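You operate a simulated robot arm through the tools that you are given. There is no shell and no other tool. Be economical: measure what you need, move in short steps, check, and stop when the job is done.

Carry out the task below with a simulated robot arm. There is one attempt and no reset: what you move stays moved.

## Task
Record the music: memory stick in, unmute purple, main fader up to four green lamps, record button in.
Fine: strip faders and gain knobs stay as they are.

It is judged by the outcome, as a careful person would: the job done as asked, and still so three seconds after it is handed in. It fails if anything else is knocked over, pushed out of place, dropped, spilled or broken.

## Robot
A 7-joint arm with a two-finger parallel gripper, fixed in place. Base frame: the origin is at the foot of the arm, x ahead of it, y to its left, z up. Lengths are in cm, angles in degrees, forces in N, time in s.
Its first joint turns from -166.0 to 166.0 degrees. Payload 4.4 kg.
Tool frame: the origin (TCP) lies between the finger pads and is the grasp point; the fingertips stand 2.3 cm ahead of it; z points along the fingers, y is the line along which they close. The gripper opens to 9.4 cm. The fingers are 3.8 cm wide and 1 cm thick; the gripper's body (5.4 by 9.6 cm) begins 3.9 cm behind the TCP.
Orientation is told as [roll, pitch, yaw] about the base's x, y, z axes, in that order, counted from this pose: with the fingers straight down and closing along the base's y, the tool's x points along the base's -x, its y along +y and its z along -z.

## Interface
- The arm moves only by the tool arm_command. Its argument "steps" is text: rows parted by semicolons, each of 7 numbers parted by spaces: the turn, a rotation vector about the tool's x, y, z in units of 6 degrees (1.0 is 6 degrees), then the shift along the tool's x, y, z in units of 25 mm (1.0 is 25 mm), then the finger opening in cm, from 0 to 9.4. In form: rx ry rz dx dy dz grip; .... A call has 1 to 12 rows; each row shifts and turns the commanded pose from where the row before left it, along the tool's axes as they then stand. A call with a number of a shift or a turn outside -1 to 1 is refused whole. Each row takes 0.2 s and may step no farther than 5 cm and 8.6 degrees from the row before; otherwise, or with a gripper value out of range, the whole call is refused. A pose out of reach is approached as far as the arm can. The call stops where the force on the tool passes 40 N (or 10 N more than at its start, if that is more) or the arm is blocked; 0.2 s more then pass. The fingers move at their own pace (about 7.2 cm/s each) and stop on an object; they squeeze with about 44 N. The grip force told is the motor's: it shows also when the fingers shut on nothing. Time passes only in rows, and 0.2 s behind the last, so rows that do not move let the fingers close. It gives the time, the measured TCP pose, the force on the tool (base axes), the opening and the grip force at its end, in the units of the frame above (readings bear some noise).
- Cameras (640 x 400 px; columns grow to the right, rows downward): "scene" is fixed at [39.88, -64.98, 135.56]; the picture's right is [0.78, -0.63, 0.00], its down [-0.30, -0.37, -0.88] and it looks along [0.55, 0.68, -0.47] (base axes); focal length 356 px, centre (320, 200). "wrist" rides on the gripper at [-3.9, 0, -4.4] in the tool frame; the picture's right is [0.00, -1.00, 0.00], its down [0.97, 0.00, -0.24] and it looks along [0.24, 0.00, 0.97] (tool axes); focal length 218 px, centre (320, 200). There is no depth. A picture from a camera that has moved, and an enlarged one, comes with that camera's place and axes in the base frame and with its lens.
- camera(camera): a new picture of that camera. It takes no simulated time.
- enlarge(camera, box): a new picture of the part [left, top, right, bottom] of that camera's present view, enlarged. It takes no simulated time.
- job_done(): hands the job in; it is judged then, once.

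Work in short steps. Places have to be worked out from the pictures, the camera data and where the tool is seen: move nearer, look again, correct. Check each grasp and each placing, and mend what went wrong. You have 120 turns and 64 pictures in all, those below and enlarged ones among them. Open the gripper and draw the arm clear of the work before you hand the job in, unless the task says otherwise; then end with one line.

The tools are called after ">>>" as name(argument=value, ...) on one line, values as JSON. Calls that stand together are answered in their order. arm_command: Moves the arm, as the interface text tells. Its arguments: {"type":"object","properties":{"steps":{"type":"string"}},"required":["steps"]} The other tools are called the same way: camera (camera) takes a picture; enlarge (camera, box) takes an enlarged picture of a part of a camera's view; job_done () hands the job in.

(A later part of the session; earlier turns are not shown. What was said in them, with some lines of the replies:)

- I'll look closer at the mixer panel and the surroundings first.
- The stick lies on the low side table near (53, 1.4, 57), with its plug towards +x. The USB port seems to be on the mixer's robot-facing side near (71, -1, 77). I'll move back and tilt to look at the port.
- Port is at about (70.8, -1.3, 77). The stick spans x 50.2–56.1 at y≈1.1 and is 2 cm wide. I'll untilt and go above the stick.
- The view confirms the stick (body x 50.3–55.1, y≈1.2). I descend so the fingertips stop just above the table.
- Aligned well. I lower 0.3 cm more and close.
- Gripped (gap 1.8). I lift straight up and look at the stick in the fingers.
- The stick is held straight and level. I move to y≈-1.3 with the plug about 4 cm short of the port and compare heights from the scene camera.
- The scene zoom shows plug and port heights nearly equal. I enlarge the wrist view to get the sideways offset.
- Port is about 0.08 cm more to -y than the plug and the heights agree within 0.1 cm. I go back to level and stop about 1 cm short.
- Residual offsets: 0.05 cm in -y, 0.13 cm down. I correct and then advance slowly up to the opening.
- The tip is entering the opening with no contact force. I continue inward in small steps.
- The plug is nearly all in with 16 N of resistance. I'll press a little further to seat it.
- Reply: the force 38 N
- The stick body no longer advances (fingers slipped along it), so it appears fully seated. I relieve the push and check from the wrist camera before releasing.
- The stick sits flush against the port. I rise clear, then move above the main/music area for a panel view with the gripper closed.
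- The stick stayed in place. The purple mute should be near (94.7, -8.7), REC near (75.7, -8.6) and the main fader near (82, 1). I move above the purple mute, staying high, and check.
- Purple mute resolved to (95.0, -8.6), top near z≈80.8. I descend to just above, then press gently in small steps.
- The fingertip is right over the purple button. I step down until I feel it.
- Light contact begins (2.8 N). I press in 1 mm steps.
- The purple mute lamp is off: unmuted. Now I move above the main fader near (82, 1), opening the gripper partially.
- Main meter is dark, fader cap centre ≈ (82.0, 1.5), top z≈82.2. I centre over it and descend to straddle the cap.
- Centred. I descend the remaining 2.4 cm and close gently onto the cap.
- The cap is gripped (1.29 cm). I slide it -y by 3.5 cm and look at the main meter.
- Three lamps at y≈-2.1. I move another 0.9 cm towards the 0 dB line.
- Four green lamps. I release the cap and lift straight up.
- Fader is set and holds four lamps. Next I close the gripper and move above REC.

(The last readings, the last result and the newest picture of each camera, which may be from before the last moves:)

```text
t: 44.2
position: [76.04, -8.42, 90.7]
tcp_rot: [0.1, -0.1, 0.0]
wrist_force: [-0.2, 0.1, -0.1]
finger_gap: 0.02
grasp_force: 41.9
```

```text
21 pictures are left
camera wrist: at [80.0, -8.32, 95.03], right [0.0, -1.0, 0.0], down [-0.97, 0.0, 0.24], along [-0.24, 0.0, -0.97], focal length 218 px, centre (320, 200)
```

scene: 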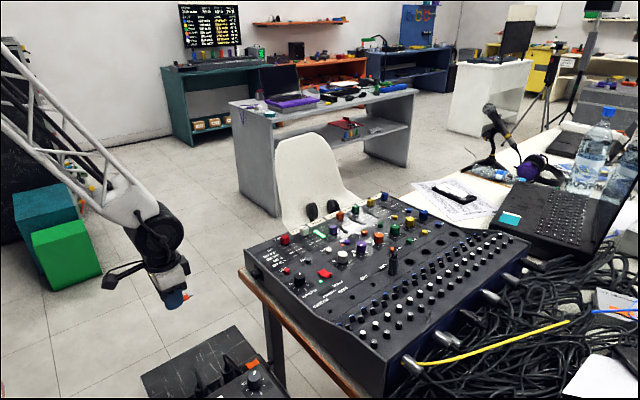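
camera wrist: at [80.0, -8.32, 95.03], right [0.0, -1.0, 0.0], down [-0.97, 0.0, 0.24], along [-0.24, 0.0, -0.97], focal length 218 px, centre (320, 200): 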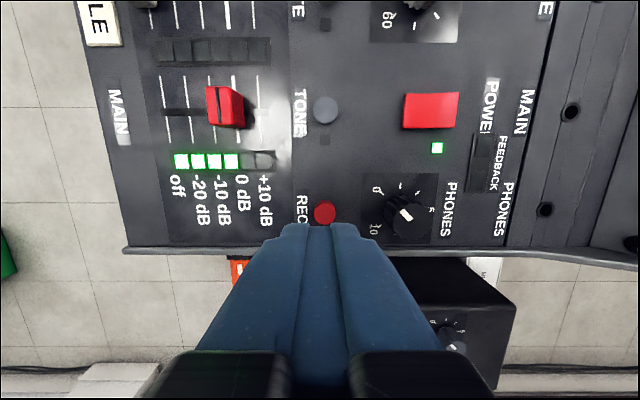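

REC is at (75.6, -8.65). I shift, descend to just above and verify.

>>> arm_command(steps="0 0 0 0.17 -0.1 0.9 0; 0 0 0 0 0 0.9 0; 0 0 0 0 0 0.7 0; 0 0 0 0 0 0.2 0; 0 0 0 0 0 0 0")

>>> enlarge(camera="scene", box=[240, 230, 336, 290])

```text
t: 45.4
position: [75.54, -8.64, 83.9]
tcp_rot: [0.0, 0.0, 0.0]
wrist_force: [0.7, 0.2, -0.1]
finger_gap: 0.01
grasp_force: 42.4
```

```text
6.67 times, centred on (288, 260) of scene
camera zoom: at [39.88, -64.98, 135.56], right [0.78, -0.63, 0.0], down [-0.3, -0.37, -0.88], along [0.55, 0.68, -0.47], focal length 2370 px, centre (533, -200)
```

zoom: 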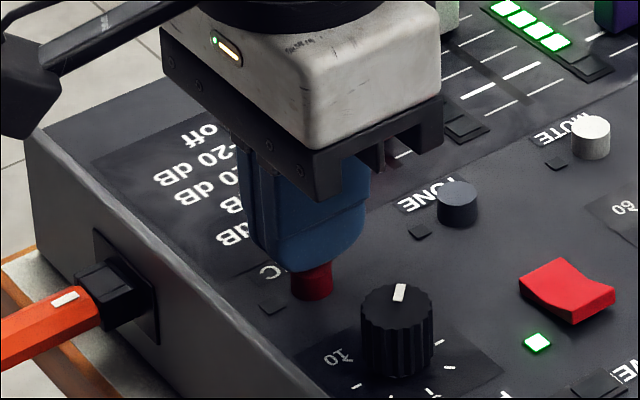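

Fingertip is directly above REC. I press down in small steps.

>>> arm_command(steps="0 0 0 0 0 0.12 0; 0 0 0 0 0 0.12 0; 0 0 0 0 0 0.12 0; 0 0 0 0 0 0.08 0; 0 0 0 0 0 0.08 0; 0 0 0 0 0 0.04 0; 0 0 0 0 0 0.04 0; 0 0 0 0 0 0 0")

>>> enlarge(camera="scene", box=[240, 230, 336, 290])

```text
t: 47.2
position: [75.75, -8.55, 82.65]
tcp_rot: [-0.1, -0.1, 0.0]
wrist_force: [-6.4, -0.6, 18.9]
finger_gap: 0.0
grasp_force: 42.2
```

```text
6.67 times, centred on (288, 260) of scene
camera zoom: at [39.88, -64.98, 135.56], right [0.78, -0.63, 0.0], down [-0.3, -0.37, -0.88], along [0.55, 0.68, -0.47], focal length 2370 px, centre (533, -200)
```

zoom: 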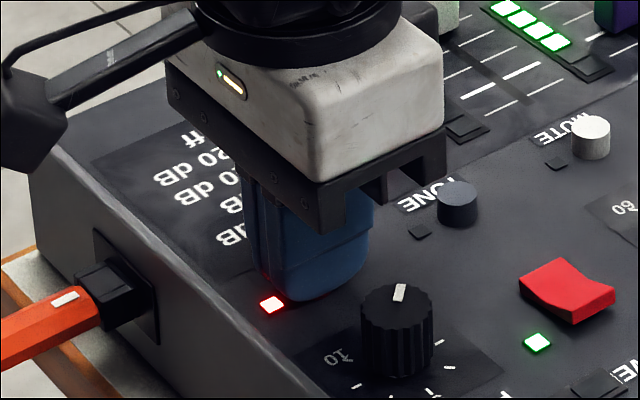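

The REC lamp lit. I release upward, open the gripper and back the arm clear.

>>> arm_command(steps="0 0 0 0 0 -0.2 0; 0 0 0 0 0 -0.4 0; 0 0 0 0 0 -1 0; 0 0 0 0 0 -1 0; 0 0 0 0 0 -1 4; 0 0 0 0 0 -1 8; 0 0 0 0 0 -1 8; 0 0 0 1 0 -1 8; 0 0 0 1 0 -1 8; 0 0 0 1 0 0 8; 0 0 0 1 0 0 8; 0 0 0 0 0 0 8")

>>> enlarge(camera="scene", box=[220, 190, 400, 300])

>>> camera(camera="scene")

```text
t: 49.8
position: [65.6, -8.49, 101.65]
tcp_rot: [0.0, 0.0, 0.1]
wrist_force: [-0.1, 0.1, -0.1]
finger_gap: 7.98
grasp_force: 0.0
```

```text
3.56 times, centred on (310, 245) of scene
camera zoom: at [39.88, -64.98, 135.56], right [0.78, -0.63, 0.0], down [-0.3, -0.37, -0.88], along [0.55, 0.68, -0.47], focal length 1264 px, centre (356, 40)
```

zoom: 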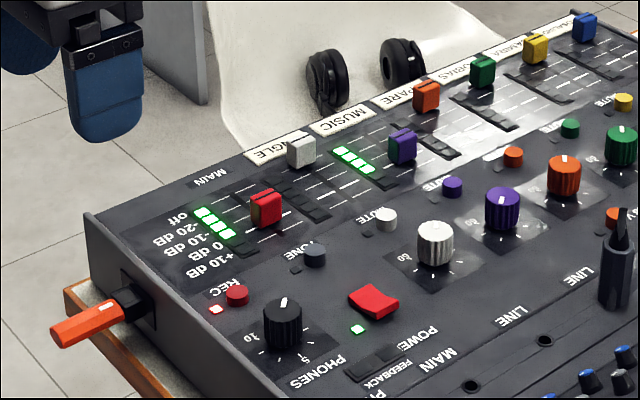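

```text
17 pictures are left
```

scene: 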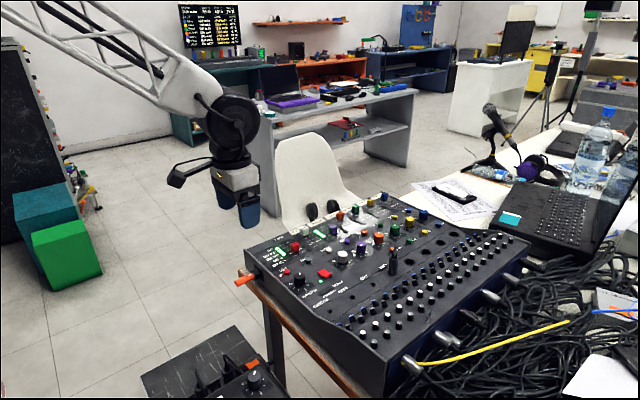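

The stick is in, the purple mute lamp is off, the main meter shows four green lamps and the REC lamp is lit. The arm is clear, so I hand the job in.

>>> job_done()

```text
The job is handed in.
```

The memory stick is in, purple is unmuted, the main fader is up to four green lamps and the record lamp is lit; the strip faders and gain knobs were not touched.
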